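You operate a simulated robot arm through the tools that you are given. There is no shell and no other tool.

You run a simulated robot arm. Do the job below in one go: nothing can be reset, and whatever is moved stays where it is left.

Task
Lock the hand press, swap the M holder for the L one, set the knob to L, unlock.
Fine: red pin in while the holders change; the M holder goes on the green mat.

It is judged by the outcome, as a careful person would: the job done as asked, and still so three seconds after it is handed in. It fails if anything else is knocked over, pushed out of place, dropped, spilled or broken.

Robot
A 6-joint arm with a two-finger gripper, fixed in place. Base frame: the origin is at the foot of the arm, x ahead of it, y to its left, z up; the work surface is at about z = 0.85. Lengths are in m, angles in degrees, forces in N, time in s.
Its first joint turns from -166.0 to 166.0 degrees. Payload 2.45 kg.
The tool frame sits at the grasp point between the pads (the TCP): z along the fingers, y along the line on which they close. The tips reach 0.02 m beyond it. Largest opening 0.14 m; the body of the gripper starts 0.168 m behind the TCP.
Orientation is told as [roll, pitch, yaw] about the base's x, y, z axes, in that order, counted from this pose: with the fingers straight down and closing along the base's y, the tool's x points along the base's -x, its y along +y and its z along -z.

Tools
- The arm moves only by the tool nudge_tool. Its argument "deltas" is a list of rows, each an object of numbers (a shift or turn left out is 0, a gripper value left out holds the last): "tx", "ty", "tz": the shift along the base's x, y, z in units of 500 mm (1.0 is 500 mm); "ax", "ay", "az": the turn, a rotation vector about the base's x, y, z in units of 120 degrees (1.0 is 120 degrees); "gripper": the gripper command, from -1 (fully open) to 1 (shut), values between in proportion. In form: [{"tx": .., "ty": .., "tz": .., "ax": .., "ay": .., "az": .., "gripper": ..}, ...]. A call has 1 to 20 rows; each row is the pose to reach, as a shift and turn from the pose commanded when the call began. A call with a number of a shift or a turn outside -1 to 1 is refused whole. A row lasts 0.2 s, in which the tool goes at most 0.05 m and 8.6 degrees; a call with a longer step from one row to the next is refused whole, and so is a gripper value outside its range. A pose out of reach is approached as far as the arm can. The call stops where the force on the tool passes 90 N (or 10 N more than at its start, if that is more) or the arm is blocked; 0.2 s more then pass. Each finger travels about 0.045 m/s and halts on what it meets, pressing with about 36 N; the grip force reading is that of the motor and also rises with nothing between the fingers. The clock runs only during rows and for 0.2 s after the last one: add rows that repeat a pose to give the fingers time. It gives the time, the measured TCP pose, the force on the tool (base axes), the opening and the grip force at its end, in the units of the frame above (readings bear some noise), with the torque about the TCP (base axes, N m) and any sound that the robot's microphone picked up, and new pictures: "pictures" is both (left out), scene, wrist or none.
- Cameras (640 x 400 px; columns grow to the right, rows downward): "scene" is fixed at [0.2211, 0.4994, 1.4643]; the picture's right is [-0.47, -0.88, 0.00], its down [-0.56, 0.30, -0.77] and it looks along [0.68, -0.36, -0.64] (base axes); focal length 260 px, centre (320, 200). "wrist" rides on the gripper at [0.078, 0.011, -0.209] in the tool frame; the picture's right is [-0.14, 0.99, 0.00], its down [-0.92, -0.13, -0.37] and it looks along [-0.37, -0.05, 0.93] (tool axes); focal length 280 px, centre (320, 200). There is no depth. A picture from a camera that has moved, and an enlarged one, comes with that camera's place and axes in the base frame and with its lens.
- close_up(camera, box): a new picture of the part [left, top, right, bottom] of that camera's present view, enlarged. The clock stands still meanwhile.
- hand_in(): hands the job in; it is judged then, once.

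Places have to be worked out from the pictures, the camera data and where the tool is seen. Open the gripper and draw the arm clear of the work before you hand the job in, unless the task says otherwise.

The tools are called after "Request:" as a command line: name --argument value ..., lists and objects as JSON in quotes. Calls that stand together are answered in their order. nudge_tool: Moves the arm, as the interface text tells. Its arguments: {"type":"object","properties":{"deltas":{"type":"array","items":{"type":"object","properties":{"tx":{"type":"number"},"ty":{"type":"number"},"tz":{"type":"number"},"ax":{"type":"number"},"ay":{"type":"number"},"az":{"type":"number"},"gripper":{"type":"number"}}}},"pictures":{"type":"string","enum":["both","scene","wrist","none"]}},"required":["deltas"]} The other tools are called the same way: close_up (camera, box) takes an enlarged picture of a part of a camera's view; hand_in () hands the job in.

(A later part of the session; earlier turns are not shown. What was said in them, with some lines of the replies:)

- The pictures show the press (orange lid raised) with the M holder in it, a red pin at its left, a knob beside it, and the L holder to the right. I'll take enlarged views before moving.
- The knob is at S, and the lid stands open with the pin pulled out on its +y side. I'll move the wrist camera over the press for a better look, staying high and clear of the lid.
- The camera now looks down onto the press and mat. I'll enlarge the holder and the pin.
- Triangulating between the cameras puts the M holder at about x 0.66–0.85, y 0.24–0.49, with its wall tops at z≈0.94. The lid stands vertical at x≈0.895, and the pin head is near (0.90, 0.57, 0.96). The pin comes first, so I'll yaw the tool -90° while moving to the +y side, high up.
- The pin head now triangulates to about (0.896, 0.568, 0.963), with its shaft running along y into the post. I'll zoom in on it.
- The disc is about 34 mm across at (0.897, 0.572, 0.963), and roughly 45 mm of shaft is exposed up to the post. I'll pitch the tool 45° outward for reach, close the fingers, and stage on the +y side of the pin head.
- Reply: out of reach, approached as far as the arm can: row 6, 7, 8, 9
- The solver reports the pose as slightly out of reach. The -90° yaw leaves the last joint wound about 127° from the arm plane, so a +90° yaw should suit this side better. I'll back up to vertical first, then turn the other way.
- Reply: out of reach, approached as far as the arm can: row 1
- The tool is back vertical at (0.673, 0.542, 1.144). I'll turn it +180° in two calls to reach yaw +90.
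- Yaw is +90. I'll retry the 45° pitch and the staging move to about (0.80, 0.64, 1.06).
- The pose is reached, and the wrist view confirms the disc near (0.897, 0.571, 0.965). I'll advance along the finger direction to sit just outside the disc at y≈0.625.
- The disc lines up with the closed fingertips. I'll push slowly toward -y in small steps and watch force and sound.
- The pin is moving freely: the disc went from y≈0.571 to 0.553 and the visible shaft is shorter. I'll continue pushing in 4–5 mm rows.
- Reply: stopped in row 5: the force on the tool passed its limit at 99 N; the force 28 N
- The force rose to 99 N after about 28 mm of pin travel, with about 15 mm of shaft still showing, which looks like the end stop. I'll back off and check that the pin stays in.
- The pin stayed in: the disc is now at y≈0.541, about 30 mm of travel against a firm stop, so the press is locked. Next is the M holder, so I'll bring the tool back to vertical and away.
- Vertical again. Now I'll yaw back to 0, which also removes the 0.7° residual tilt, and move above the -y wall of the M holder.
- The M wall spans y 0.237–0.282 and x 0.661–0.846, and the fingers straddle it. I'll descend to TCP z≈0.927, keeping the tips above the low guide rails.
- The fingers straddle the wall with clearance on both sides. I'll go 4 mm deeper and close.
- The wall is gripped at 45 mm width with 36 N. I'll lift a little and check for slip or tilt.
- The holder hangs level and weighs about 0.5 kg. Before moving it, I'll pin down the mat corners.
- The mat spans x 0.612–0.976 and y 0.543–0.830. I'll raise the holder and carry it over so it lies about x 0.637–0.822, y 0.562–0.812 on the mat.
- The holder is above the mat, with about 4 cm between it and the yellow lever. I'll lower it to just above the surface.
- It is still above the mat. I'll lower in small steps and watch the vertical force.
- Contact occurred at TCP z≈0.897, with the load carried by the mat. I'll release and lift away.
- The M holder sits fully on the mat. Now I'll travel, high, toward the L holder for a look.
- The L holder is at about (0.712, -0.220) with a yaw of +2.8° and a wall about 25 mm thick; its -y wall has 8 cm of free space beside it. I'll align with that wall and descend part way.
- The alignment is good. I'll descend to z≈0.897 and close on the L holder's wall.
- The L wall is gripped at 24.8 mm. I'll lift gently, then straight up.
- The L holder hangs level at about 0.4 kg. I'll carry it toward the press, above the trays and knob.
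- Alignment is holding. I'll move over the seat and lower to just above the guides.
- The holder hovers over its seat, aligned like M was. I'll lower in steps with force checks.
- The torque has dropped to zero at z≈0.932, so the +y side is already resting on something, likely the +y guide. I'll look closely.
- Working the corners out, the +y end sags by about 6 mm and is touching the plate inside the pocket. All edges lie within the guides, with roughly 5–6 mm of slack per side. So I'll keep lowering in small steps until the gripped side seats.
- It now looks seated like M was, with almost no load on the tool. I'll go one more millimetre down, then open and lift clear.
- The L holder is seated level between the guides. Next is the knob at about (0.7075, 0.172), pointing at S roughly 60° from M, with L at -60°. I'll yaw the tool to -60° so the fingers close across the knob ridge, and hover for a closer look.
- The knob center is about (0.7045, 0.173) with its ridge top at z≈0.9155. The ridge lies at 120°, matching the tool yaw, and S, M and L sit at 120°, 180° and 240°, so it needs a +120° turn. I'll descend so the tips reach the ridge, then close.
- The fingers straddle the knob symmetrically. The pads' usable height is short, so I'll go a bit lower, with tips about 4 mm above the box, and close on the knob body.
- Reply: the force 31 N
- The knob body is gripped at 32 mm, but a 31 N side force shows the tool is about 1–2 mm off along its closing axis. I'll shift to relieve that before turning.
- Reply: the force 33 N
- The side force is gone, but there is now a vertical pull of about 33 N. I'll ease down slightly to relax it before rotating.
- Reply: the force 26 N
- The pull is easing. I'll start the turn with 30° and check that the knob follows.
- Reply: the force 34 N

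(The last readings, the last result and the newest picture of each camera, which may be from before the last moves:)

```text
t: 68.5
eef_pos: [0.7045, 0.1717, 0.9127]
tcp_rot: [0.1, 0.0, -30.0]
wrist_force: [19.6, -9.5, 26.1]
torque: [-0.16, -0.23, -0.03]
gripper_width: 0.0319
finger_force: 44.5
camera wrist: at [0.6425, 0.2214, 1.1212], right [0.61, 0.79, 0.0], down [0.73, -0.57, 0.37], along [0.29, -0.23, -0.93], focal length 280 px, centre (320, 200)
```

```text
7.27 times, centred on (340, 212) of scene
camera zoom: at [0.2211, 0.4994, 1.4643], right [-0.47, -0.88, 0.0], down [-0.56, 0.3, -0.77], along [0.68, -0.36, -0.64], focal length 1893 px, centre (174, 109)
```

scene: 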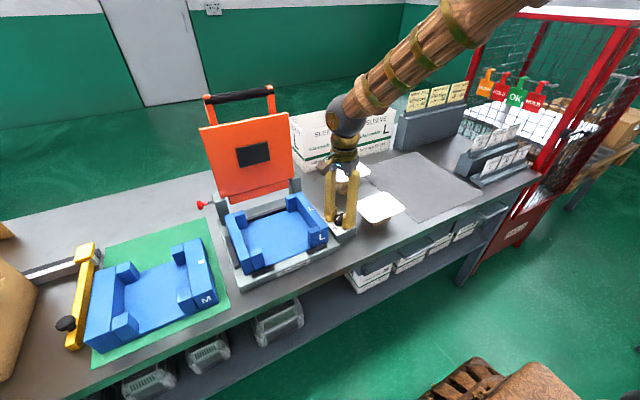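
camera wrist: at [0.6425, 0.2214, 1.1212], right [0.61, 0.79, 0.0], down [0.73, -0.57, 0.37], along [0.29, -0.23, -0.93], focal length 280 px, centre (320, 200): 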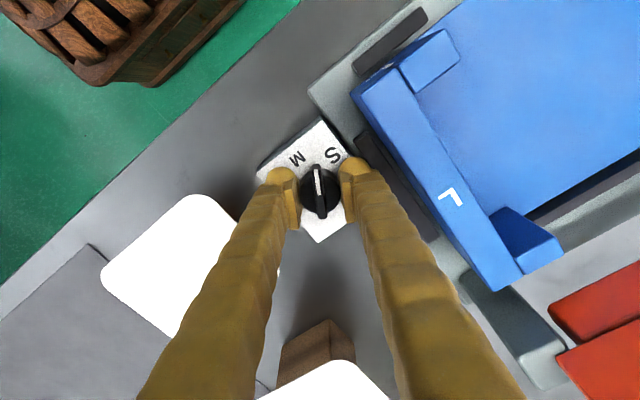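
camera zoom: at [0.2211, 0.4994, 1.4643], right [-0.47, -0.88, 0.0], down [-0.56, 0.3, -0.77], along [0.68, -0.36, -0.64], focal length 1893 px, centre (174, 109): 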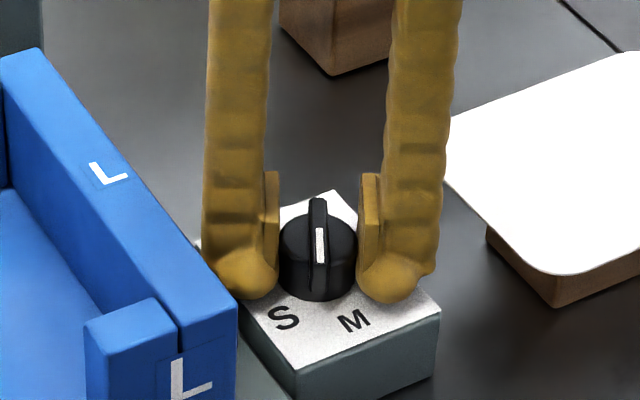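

The knob follows the gripper. I'll continue the remaining 90° to the L mark.

Request:
nudge_tool --deltas '[{"tz": 0.001, "az": 0.04}, {"tz": 0.001, "az": 0.1}, {"tz": 0.001, "az": 0.16}, {"tz": 0.001, "az": 0.22}, {"tz": 0.001, "az": 0.28}, {"tz": 0.001, "az": 0.34}, {"tz": 0.001, "az": 0.4}, {"tz": 0.001, "az": 0.46}, {"tz": 0.001, "az": 0.52}, {"tz": 0.001, "az": 0.58}, {"tz": 0.001, "az": 0.64}, {"tz": 0.001, "az": 0.7}, {"tz": 0.001, "az": 0.75}, {"tz": 0.001, "az": 0.75}]' --pictures "wrist"

Request:
close_up --camera "wrist" --box '[240, 80, 400, 240]'

Request:
close_up --camera "scene" --box '[310, 185, 370, 240]'

```text
t: 71.5
eef_pos: [0.7037, 0.1708, 0.9115]
tcp_rot: [0.0, 0.1, 60.0]
wrist_force: [35.1, -42.3, 13.1]
torque: [-0.47, -0.49, -0.02]
gripper_width: 0.0324
finger_force: 45.3
camera wrist: at [0.6561, 0.1101, 1.1209], right [-0.79, 0.61, 0.0], down [0.57, 0.73, 0.37], along [0.23, 0.29, -0.93], focal length 280 px, centre (320, 200)
```

wrist: 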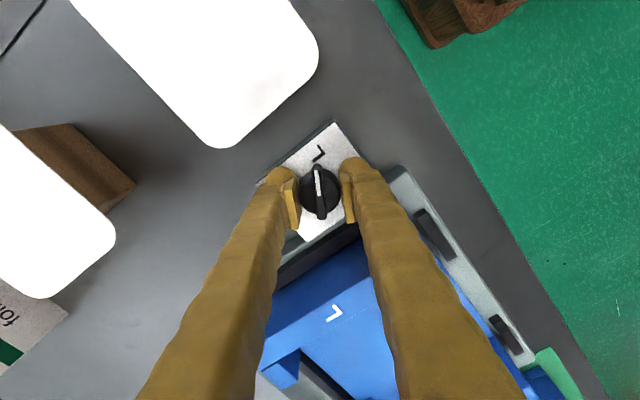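

```text
2.50 times, centred on (320, 160) of wrist
camera zoom: at [0.6561, 0.1101, 1.1209], right [-0.79, 0.61, 0.0], down [0.57, 0.73, 0.37], along [0.23, 0.29, -0.93], focal length 701 px, centre (320, 300)
```

zoom: 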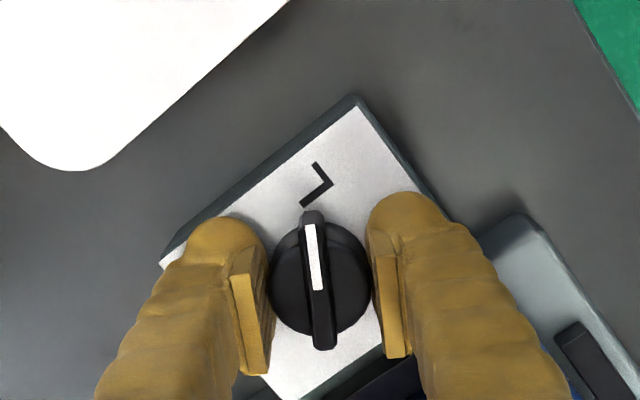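

```text
7.27 times, centred on (340, 212) of scene
camera zoom: at [0.2211, 0.4994, 1.4643], right [-0.47, -0.88, 0.0], down [-0.56, 0.3, -0.77], along [0.68, -0.36, -0.64], focal length 1893 px, centre (174, 109)
```

zoom: 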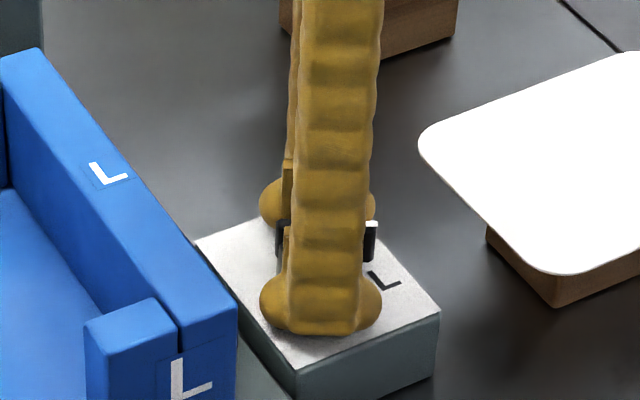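

The pointer is now at L. I'll relieve the side load slightly, open, and lift straight up.

Request:
nudge_tool --deltas '[{"tx": 0.0012, "ty": -0.001}, {"tx": 0.0024, "ty": -0.0018}, {"tx": 0.0024, "ty": -0.0018}, {"tx": 0.0024, "ty": -0.0018, "gripper": 0.143}, {"tx": 0.0024, "ty": -0.0018, "gripper": 0.143}, {"tx": 0.0024, "ty": -0.0018, "gripper": 0.143}, {"tx": 0.0024, "ty": -0.0018, "gripper": 0.143}, {"tx": 0.0024, "ty": -0.0018, "tz": 0.05}, {"tx": 0.0024, "ty": -0.0018, "tz": 0.12}, {"tx": 0.0024, "ty": -0.0018, "tz": 0.2}, {"tx": 0.0024, "ty": -0.0018, "tz": 0.28}, {"tx": 0.0024, "ty": -0.0018, "tz": 0.36}, {"tx": 0.0024, "ty": -0.0018, "tz": 0.44}]'

Request:
close_up --camera "scene" --box '[310, 185, 370, 240]'

Request:
close_up --camera "wrist" --box '[240, 80, 400, 240]'

```text
t: 74.3
eef_pos: [0.7044, 0.1686, 1.1341]
tcp_rot: [-0.1, -0.1, 60.0]
wrist_force: [0.4, -0.3, 0.0]
torque: [0.03, -0.02, -0.02]
gripper_width: 0.0601
finger_force: 0.0
camera wrist: at [0.6565, 0.1082, 1.3432], right [-0.79, 0.62, 0.0], down [0.57, 0.73, 0.37], along [0.23, 0.29, -0.93], focal length 280 px, centre (320, 200)
```

scene: 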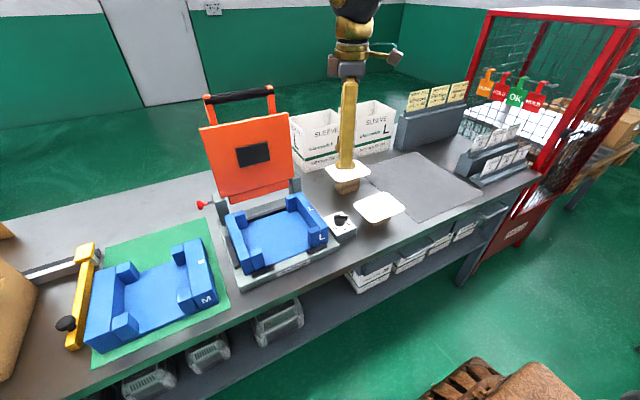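
wrist: 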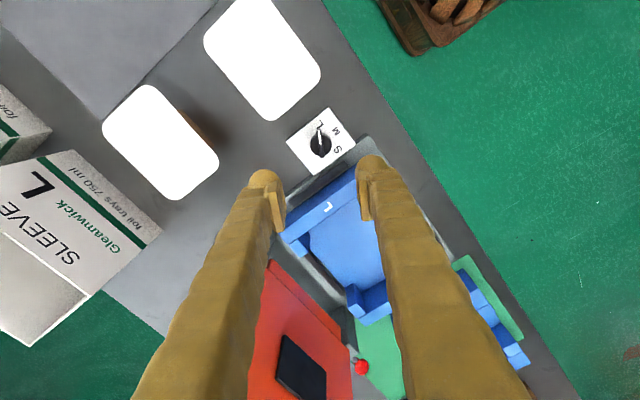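

```text
7.27 times, centred on (340, 212) of scene
camera zoom: at [0.2211, 0.4994, 1.4643], right [-0.47, -0.88, 0.0], down [-0.56, 0.3, -0.77], along [0.68, -0.36, -0.64], focal length 1893 px, centre (174, 109)
```

zoom: 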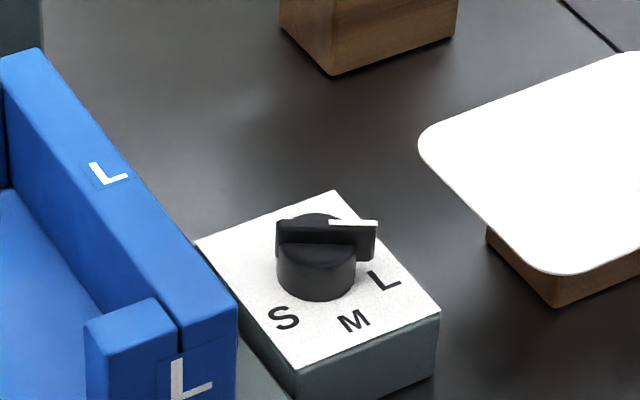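

```text
2.50 times, centred on (320, 160) of wrist
camera zoom: at [0.6565, 0.1082, 1.3432], right [-0.79, 0.62, 0.0], down [0.57, 0.73, 0.37], along [0.23, 0.29, -0.93], focal length 701 px, centre (320, 300)
```

zoom: 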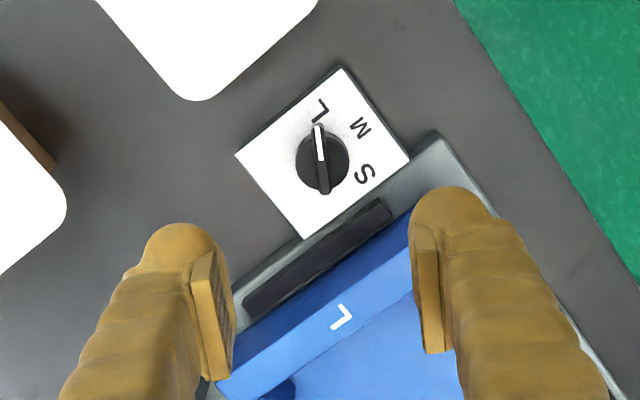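

The knob is set to L. Now I'll unlock, so I travel back toward the pin's side with the tool at yaw +90, staying high.

Request:
nudge_tool --deltas '[{"tx": -0.01, "ty": 0.06, "tz": 0.01, "az": 0.0, "gripper": 0}, {"tx": -0.02, "ty": 0.13, "tz": 0.01, "az": 0.03, "gripper": 0}, {"tx": -0.03, "ty": 0.2, "tz": 0.01, "az": 0.06, "gripper": 0}, {"tx": -0.04, "ty": 0.28, "tz": 0.01, "az": 0.09, "gripper": 0}, {"tx": -0.05, "ty": 0.36, "tz": 0.01, "az": 0.12, "gripper": 0}, {"tx": -0.06, "ty": 0.44, "tz": 0.01, "az": 0.15, "gripper": 0}, {"tx": -0.07, "ty": 0.52, "tz": 0.01, "az": 0.18, "gripper": 0}, {"tx": -0.08, "ty": 0.6, "tz": 0.01, "az": 0.21, "gripper": 0}, {"tx": -0.09, "ty": 0.68, "tz": 0.01, "az": 0.24, "gripper": 0}, {"tx": -0.09, "ty": 0.742, "tz": 0.01, "az": 0.25, "gripper": 0}, {"tx": -0.09, "ty": 0.742, "tz": 0.01, "az": 0.25, "gripper": 0}]' --pictures "scene"

```text
t: 76.8
eef_pos: [0.6611, 0.5419, 1.1366]
tcp_rot: [0.1, 0.0, 90.0]
wrist_force: [-0.2, -0.9, 0.4]
torque: [-0.01, 0.0, -0.02]
gripper_width: 0.0703
finger_force: 0.1
```

scene: 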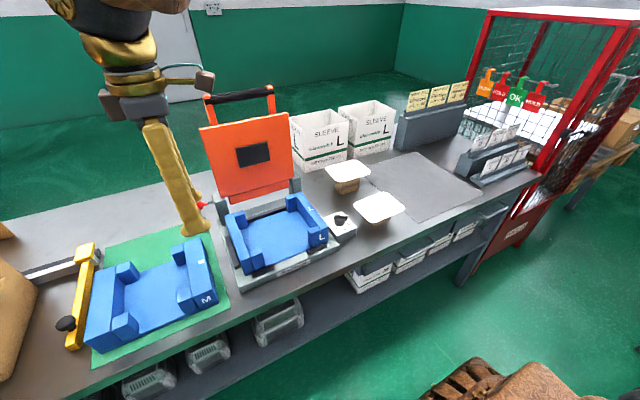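

Next I'll pitch 45° outward and stage at about (0.80, 0.555, 1.06), in line with the pin head.

Request:
nudge_tool --deltas '[{"tx": 0.03, "ty": 0.01, "tz": 0.0, "ay": -0.0625}, {"tx": 0.07, "ty": 0.02, "tz": -0.02, "ay": -0.125}, {"tx": 0.12, "ty": 0.026, "tz": -0.04, "ay": -0.1875}, {"tx": 0.17, "ty": 0.026, "tz": -0.07, "ay": -0.25}, {"tx": 0.22, "ty": 0.026, "tz": -0.1, "ay": -0.3125}, {"tx": 0.26, "ty": 0.026, "tz": -0.13, "ay": -0.375}, {"tx": 0.278, "ty": 0.026, "tz": -0.153, "ay": -0.375}, {"tx": 0.278, "ty": 0.026, "tz": -0.153, "ay": -0.375}]'

Request:
close_up --camera "wrist" --box '[220, 80, 420, 240]'

```text
t: 78.5
eef_pos: [0.7996, 0.554, 1.0593]
tcp_rot: [-45.0, 0.1, 89.9]
wrist_force: [1.0, 1.0, 0.7]
torque: [0.01, -0.02, 0.02]
gripper_width: 0.0699
finger_force: 0.0
camera wrist: at [0.6444, 0.4766, 1.1995], right [-0.7, 0.14, -0.7], down [-0.17, 0.92, 0.35], along [0.69, 0.36, -0.62], focal length 280 px, centre (320, 200)
```

scene: 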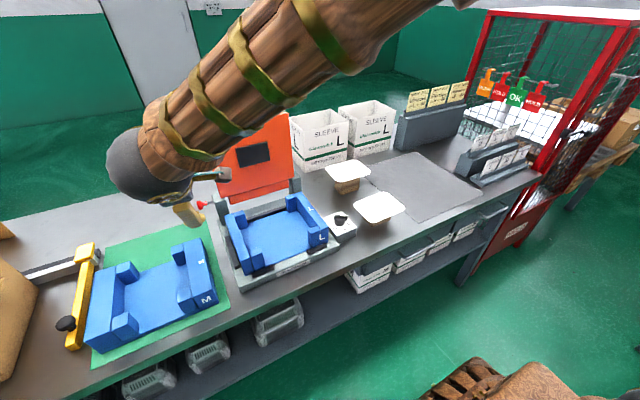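
wrist: 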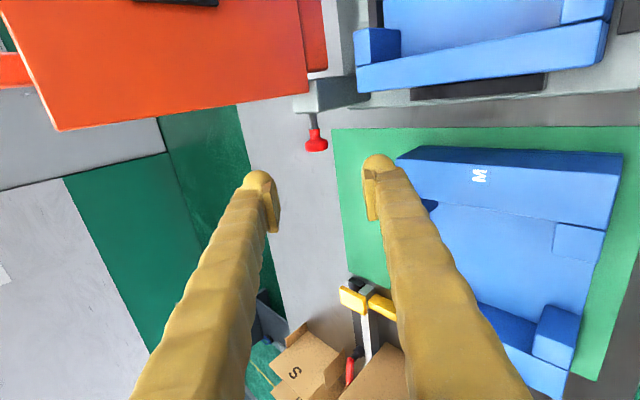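

```text
2.50 times, centred on (320, 160) of wrist
camera zoom: at [0.6444, 0.4766, 1.1995], right [-0.7, 0.14, -0.7], down [-0.17, 0.92, 0.35], along [0.69, 0.36, -0.62], focal length 701 px, centre (320, 300)
```

zoom: 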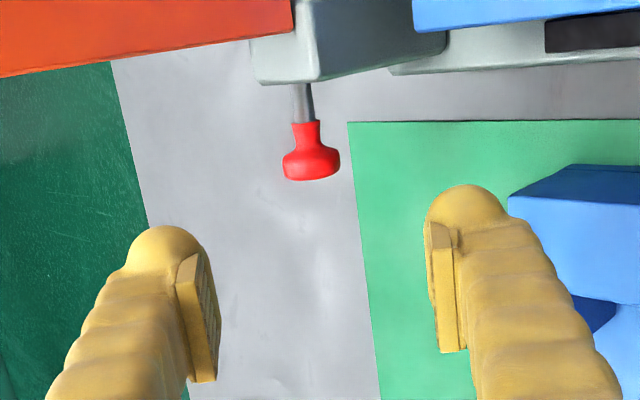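

The disc is at about (0.897, 0.541, 0.965), between the fingers. I'll advance along the finger axis to enclose it.

Request:
nudge_tool --deltas '[{"tx": 0.04, "ty": -0.005, "tz": -0.038}, {"tx": 0.08, "ty": -0.01, "tz": -0.076}, {"tx": 0.12, "ty": -0.015, "tz": -0.114}, {"tx": 0.16, "ty": -0.02, "tz": -0.152}, {"tx": 0.197, "ty": -0.022, "tz": -0.187}, {"tx": 0.197, "ty": -0.022, "tz": -0.187}]'

Request:
close_up --camera "wrist" --box '[220, 80, 420, 240]'

Request:
close_up --camera "scene" --box '[150, 160, 250, 240]'

```text
t: 80.0
eef_pos: [0.8969, 0.545, 0.9675]
tcp_rot: [-45.1, -0.1, 89.9]
wrist_force: [-0.5, -0.3, 0.0]
torque: [-0.01, -0.03, 0.02]
gripper_width: 0.0699
finger_force: 0.0
camera wrist: at [0.7425, 0.4676, 1.108], right [-0.7, 0.14, -0.7], down [-0.17, 0.92, 0.35], along [0.69, 0.36, -0.62], focal length 280 px, centre (320, 200)
```

scene: 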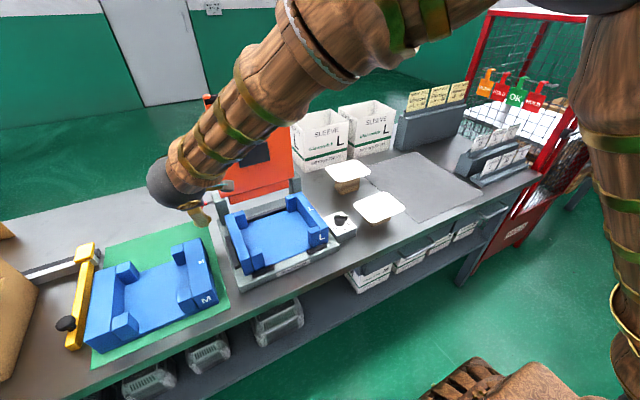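
wrist: 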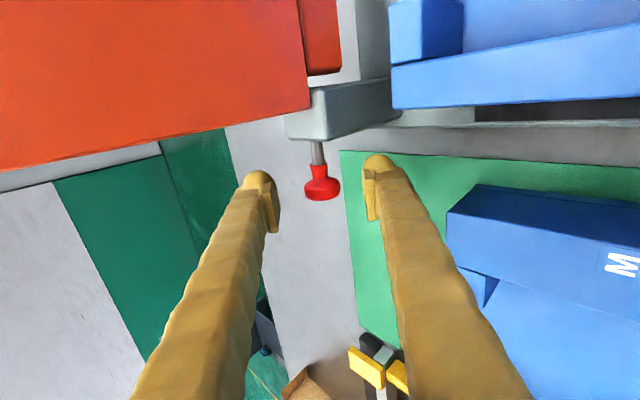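

```text
2.50 times, centred on (320, 160) of wrist
camera zoom: at [0.7425, 0.4676, 1.108], right [-0.7, 0.14, -0.7], down [-0.17, 0.92, 0.35], along [0.69, 0.36, -0.62], focal length 701 px, centre (320, 300)
```

zoom: 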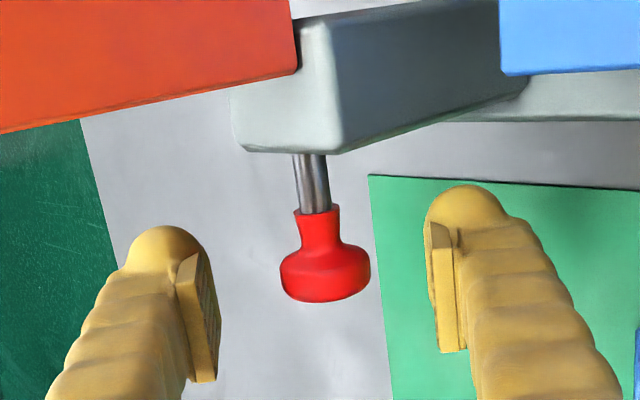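

```text
5.00 times, centred on (200, 200) of scene
camera zoom: at [0.2211, 0.4994, 1.4643], right [-0.47, -0.88, 0.0], down [-0.56, 0.3, -0.77], along [0.68, -0.36, -0.64], focal length 1302 px, centre (920, 200)
```

zoom: 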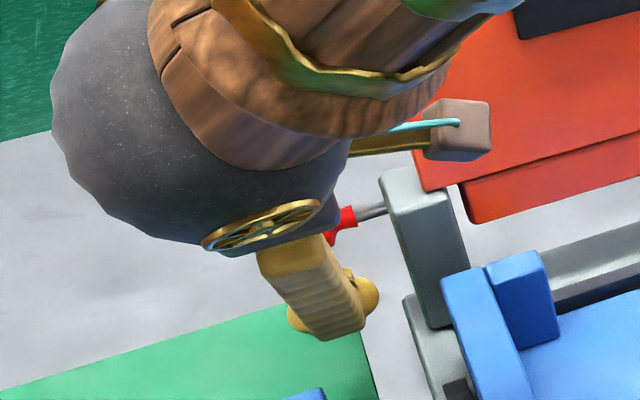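

The disc sits centered between the pads. I'll close on it.

Request:
nudge_tool --deltas '[{"gripper": 1}, {"gripper": 1}, {"gripper": 1}, {"gripper": 1}, {"gripper": 1}]' --pictures "wrist"

```text
t: 81.2
eef_pos: [0.8955, 0.5447, 0.9662]
tcp_rot: [-44.9, 0.0, 89.9]
wrist_force: [-43.1, 0.3, -21.7]
torque: [0.24, -0.11, -0.36]
gripper_width: 0.0236
finger_force: 45.5
camera wrist: at [0.7412, 0.4679, 1.1066], right [-0.7, 0.14, -0.7], down [-0.17, 0.92, 0.35], along [0.69, 0.36, -0.62], focal length 280 px, centre (320, 200)
```

wrist: 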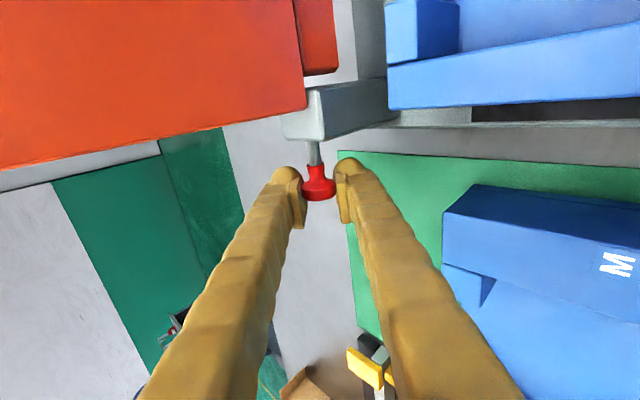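

The head is gripped at 24 mm with some side load. I'll shift about 1.7 mm to relieve it before pulling.

Request:
nudge_tool --deltas '[{"tx": -0.0015, "tz": -0.001}, {"tx": -0.003, "tz": -0.002}, {"tx": -0.003, "tz": -0.002}]' --pictures "none"

```text
t: 82.0
eef_pos: [0.8959, 0.5454, 0.9661]
tcp_rot: [-45.0, 0.1, 90.0]
wrist_force: [-22.8, 8.4, -21.3]
torque: [0.25, -0.15, -0.2]
gripper_width: 0.0235
finger_force: 44.8
```

The load is roughly halved. I'll shift a little more and start pulling toward +y in 3–4 mm rows.

Request:
nudge_tool --deltas '[{"tx": -0.0015, "tz": -0.002}, {"tx": -0.0015, "tz": -0.002, "ty": 0.006}, {"tx": -0.0015, "tz": -0.002, "ty": 0.014}, {"tx": -0.0015, "tz": -0.002, "ty": 0.022}, {"tx": -0.0015, "tz": -0.002, "ty": 0.03}, {"tx": -0.0015, "tz": -0.002, "ty": 0.03}]' --pictures "wrist"

Request:
close_up --camera "wrist" --box '[220, 80, 420, 240]'

```text
t: 83.3
eef_pos: [0.8962, 0.5582, 0.9666]
tcp_rot: [-45.1, 0.0, 89.9]
wrist_force: [29.4, -0.7, -9.2]
torque: [0.07, 0.08, 0.24]
gripper_width: 0.0235
finger_force: 45.5
camera wrist: at [0.7406, 0.4814, 1.1058], right [-0.7, 0.14, -0.7], down [-0.17, 0.92, 0.35], along [0.69, 0.36, -0.62], focal length 280 px, centre (320, 200)
```

wrist: 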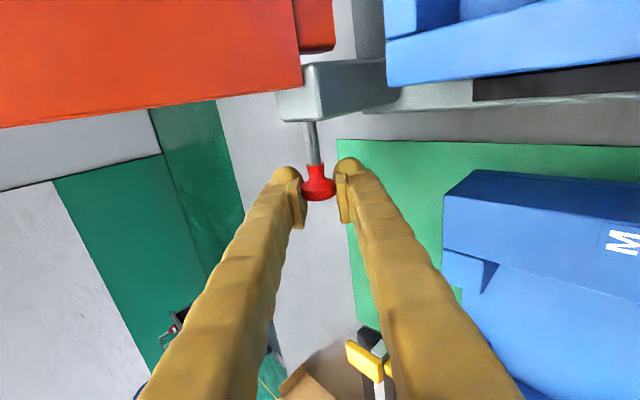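

```text
2.50 times, centred on (320, 160) of wrist
camera zoom: at [0.7406, 0.4814, 1.1058], right [-0.7, 0.14, -0.7], down [-0.17, 0.92, 0.35], along [0.69, 0.36, -0.62], focal length 701 px, centre (320, 300)
```

zoom: 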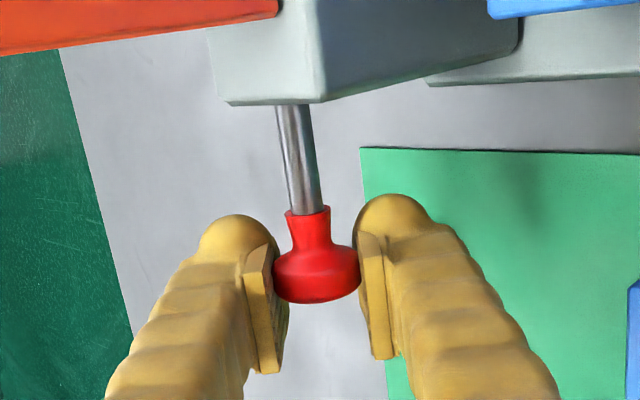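

The pin follows and the shaft is lengthening. I'll continue to the original position, disc at y≈0.571.

Request:
nudge_tool --deltas '[{"ty": 0.008, "tx": 0.001}, {"ty": 0.016, "tx": 0.001}, {"ty": 0.022, "tx": 0.001}, {"ty": 0.027, "tx": 0.001}, {"ty": 0.03, "tx": 0.001}, {"ty": 0.03, "tx": 0.001}]' --pictures "wrist"

Request:
close_up --camera "wrist" --box '[220, 80, 420, 240]'

```text
t: 84.8
eef_pos: [0.8957, 0.5744, 0.9653]
tcp_rot: [-45.1, -0.1, 90.1]
wrist_force: [11.2, 1.0, 22.6]
torque: [-0.24, 0.07, 0.07]
gripper_width: 0.0235
finger_force: 45.2
camera wrist: at [0.7405, 0.4971, 1.1058], right [-0.7, 0.14, -0.7], down [-0.17, 0.92, 0.35], along [0.69, 0.37, -0.62], focal length 280 px, centre (320, 200)
```

wrist: 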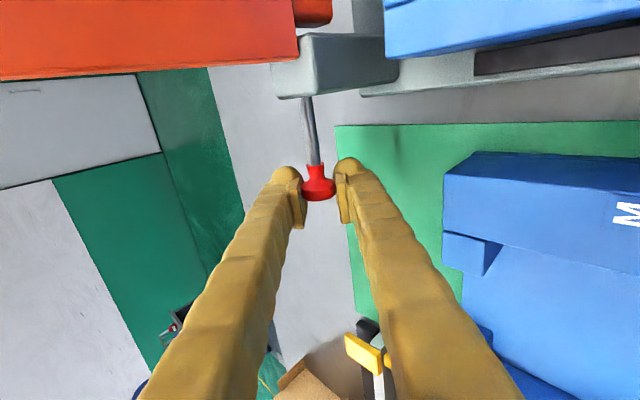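

```text
2.50 times, centred on (320, 160) of wrist
camera zoom: at [0.7405, 0.4971, 1.1058], right [-0.7, 0.14, -0.7], down [-0.17, 0.92, 0.35], along [0.69, 0.37, -0.62], focal length 701 px, centre (320, 300)
```

zoom: 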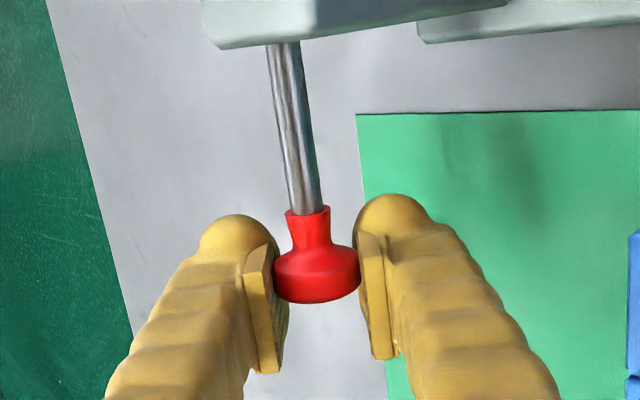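

The disc is back at y≈0.571 as at the start. I'll pull 2 mm more to see whether it meets its out-stop.

Request:
nudge_tool --deltas '[{"ty": 0.002, "tz": 0.001}, {"ty": 0.004, "tz": 0.001}, {"ty": 0.004, "tz": 0.001}]' --pictures "none"

```text
t: 85.5
eef_pos: [0.8963, 0.5748, 0.9657]
tcp_rot: [-45.0, 0.0, 89.9]
wrist_force: [-4.4, -18.9, 29.0]
torque: [-0.5, 0.03, -0.29]
gripper_width: 0.0234
finger_force: 45.0
```

The y-force rose, so the pin is at its out-stop and the press is unlocked. I'll relax, open, and back out along the finger axis.

Request:
nudge_tool --deltas '[{"ty": -0.003, "tz": 0.001}, {"ty": -0.003, "tz": 0.002}, {"ty": -0.003, "tz": 0.002, "gripper": 0}, {"ty": -0.003, "tz": 0.002, "gripper": 0}, {"ty": -0.003, "tz": 0.002, "gripper": 0}, {"ty": -0.003, "tz": 0.002, "gripper": 0}, {"tx": -0.05, "tz": 0.05, "gripper": 0}, {"tx": -0.11, "tz": 0.11, "gripper": 0}, {"tx": -0.17, "tz": 0.17, "gripper": 0}, {"tx": -0.22, "tz": 0.22, "gripper": 0}, {"tx": -0.22, "tz": 0.22, "gripper": 0}]'

Request:
close_up --camera "scene" --box '[160, 170, 250, 230]'

Request:
close_up --camera "wrist" --box '[220, 0, 420, 160]'

```text
t: 88.0
eef_pos: [0.7862, 0.5755, 1.0758]
tcp_rot: [-45.0, 0.0, 89.9]
wrist_force: [0.6, -0.4, -0.6]
torque: [0.0, 0.0, -0.03]
gripper_width: 0.0698
finger_force: 0.1
camera wrist: at [0.6308, 0.499, 1.2158], right [-0.7, 0.14, -0.7], down [-0.17, 0.92, 0.35], along [0.69, 0.36, -0.62], focal length 280 px, centre (320, 200)
```

scene: 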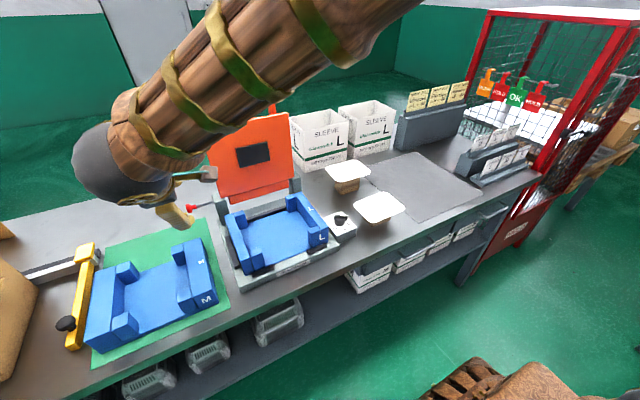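
wrist: 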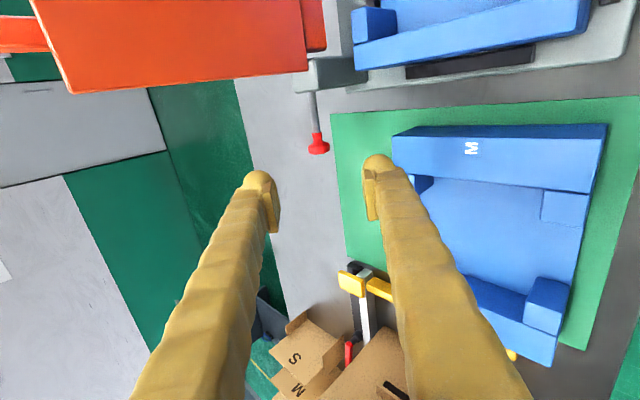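

```text
6.67 times, centred on (205, 200) of scene
camera zoom: at [0.2211, 0.4994, 1.4643], right [-0.47, -0.88, 0.0], down [-0.56, 0.3, -0.77], along [0.68, -0.36, -0.64], focal length 1736 px, centre (1087, 200)
```

zoom: 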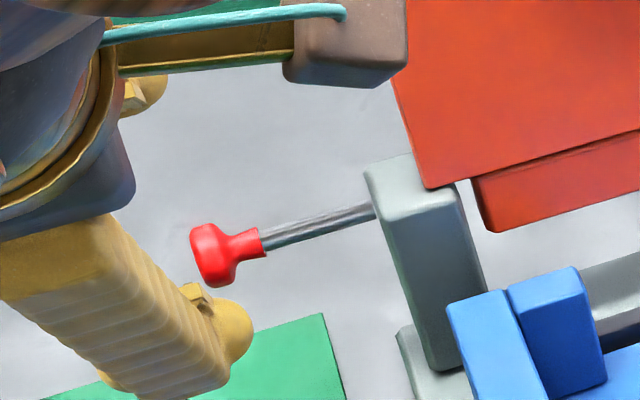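

```text
2.50 times, centred on (320, 80) of wrist
camera zoom: at [0.6308, 0.499, 1.2158], right [-0.7, 0.14, -0.7], down [-0.17, 0.92, 0.35], along [0.69, 0.36, -0.62], focal length 701 px, centre (320, 500)
```

zoom: 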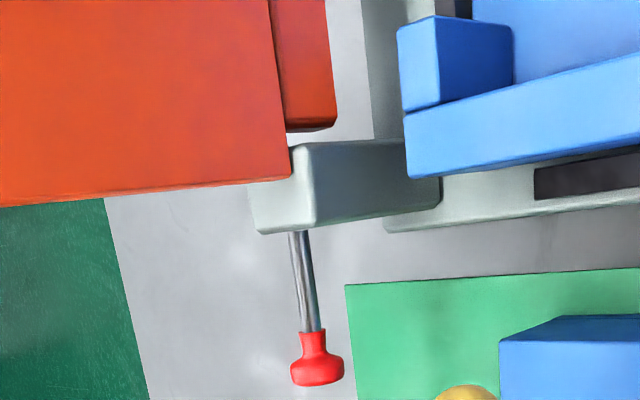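

The pin is out and everything else is undisturbed. I'll straighten the tool, open the gripper, and draw the arm back and up.

Request:
nudge_tool --deltas '[{"tx": -0.04, "ty": -0.01, "tz": 0.04, "ay": 0.0625, "gripper": -1}, {"tx": -0.09, "ty": -0.03, "tz": 0.08, "ay": 0.125, "gripper": -1}, {"tx": -0.14, "ty": -0.05, "tz": 0.11, "ay": 0.1875, "gripper": -1}, {"tx": -0.19, "ty": -0.07, "tz": 0.14, "ay": 0.25, "gripper": -1}, {"tx": -0.24, "ty": -0.09, "tz": 0.16, "ay": 0.3125, "gripper": -1}, {"tx": -0.28, "ty": -0.12, "tz": 0.18, "ay": 0.375, "gripper": -1}, {"tx": -0.32, "ty": -0.18, "tz": 0.2, "ay": 0.375, "gripper": -1}, {"tx": -0.36, "ty": -0.24, "tz": 0.22, "ay": 0.375, "gripper": -1}, {"tx": -0.4, "ty": -0.3, "tz": 0.24, "ay": 0.375, "gripper": -1}, {"tx": -0.44, "ty": -0.36, "tz": 0.26, "ay": 0.375, "gripper": -1}, {"tx": -0.46, "ty": -0.43, "tz": 0.28, "ay": 0.375, "gripper": -1}, {"tx": -0.46, "ty": -0.5, "tz": 0.28, "ay": 0.375, "gripper": -1}, {"tx": -0.46, "ty": -0.5, "tz": 0.28, "ay": 0.375, "gripper": -1}]'

Request:
close_up --camera "scene" --box '[50, 160, 370, 380]'

```text
t: 90.8
eef_pos: [0.5548, 0.326, 1.2152]
tcp_rot: [0.1, 0.0, 89.9]
wrist_force: [0.3, 0.0, 0.6]
torque: [-0.01, -0.03, -0.03]
gripper_width: 0.1402
finger_force: 0.0
camera wrist: at [0.5441, 0.2479, 1.4238], right [-0.99, 0.14, 0.0], down [0.13, 0.92, 0.37], along [0.05, 0.36, -0.93], focal length 280 px, centre (320, 200)
```

scene: 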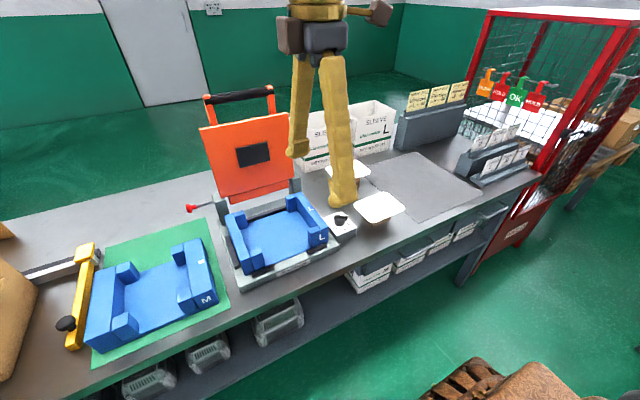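
wrist: 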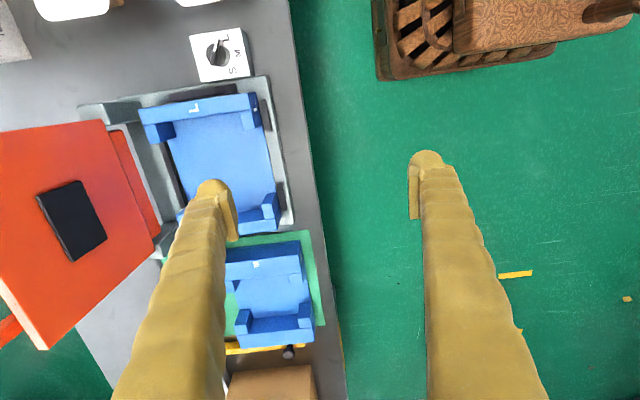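

```text
1.82 times, centred on (210, 270) of scene
camera zoom: at [0.2211, 0.4994, 1.4643], right [-0.47, -0.88, 0.0], down [-0.56, 0.3, -0.77], along [0.68, -0.36, -0.64], focal length 473 px, centre (520, 73)
```

zoom: 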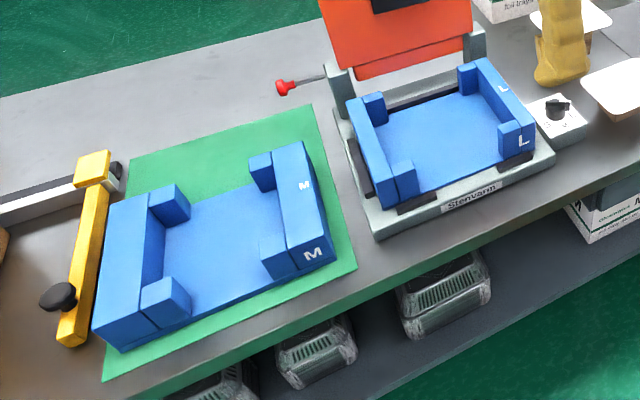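

Final check:
- The L holder is seated in the press and the knob points to L.
- The pin is pulled out.
- The M holder lies fully on the green mat, with corners at about (0.636, 0.813) inside the mat edge at 0.83.
- The arm is clear with the gripper open.

I'm handing in.

Request:
hand_in

```text
The job is handed in.
```

The job is done and handed in: the L holder is in the press, the knob is set to L, and the press is unlocked again. The final pictures showed nothing else moved or knocked over.

- **Lock:** I pushed the red pin in about 30 mm until it hit a firm stop, and it stayed in while the holders were changed. There was no click, and I didn't test the lid itself, so the stop is my evidence that it was locked.
- **M holder:** it lies flat on the green mat, about 2 cm inside the nearest edge.
- **L holder:** it sits level in the press between the guides, in the same orientation the M holder had.
- **Knob:** I turned it from S to L, and the pointer lines up with the L mark.
- **Unlock:** the pin is pulled back out to its out-stop, where it was at the start.

The gripper is open and the arm is drawn back, clear of the work.
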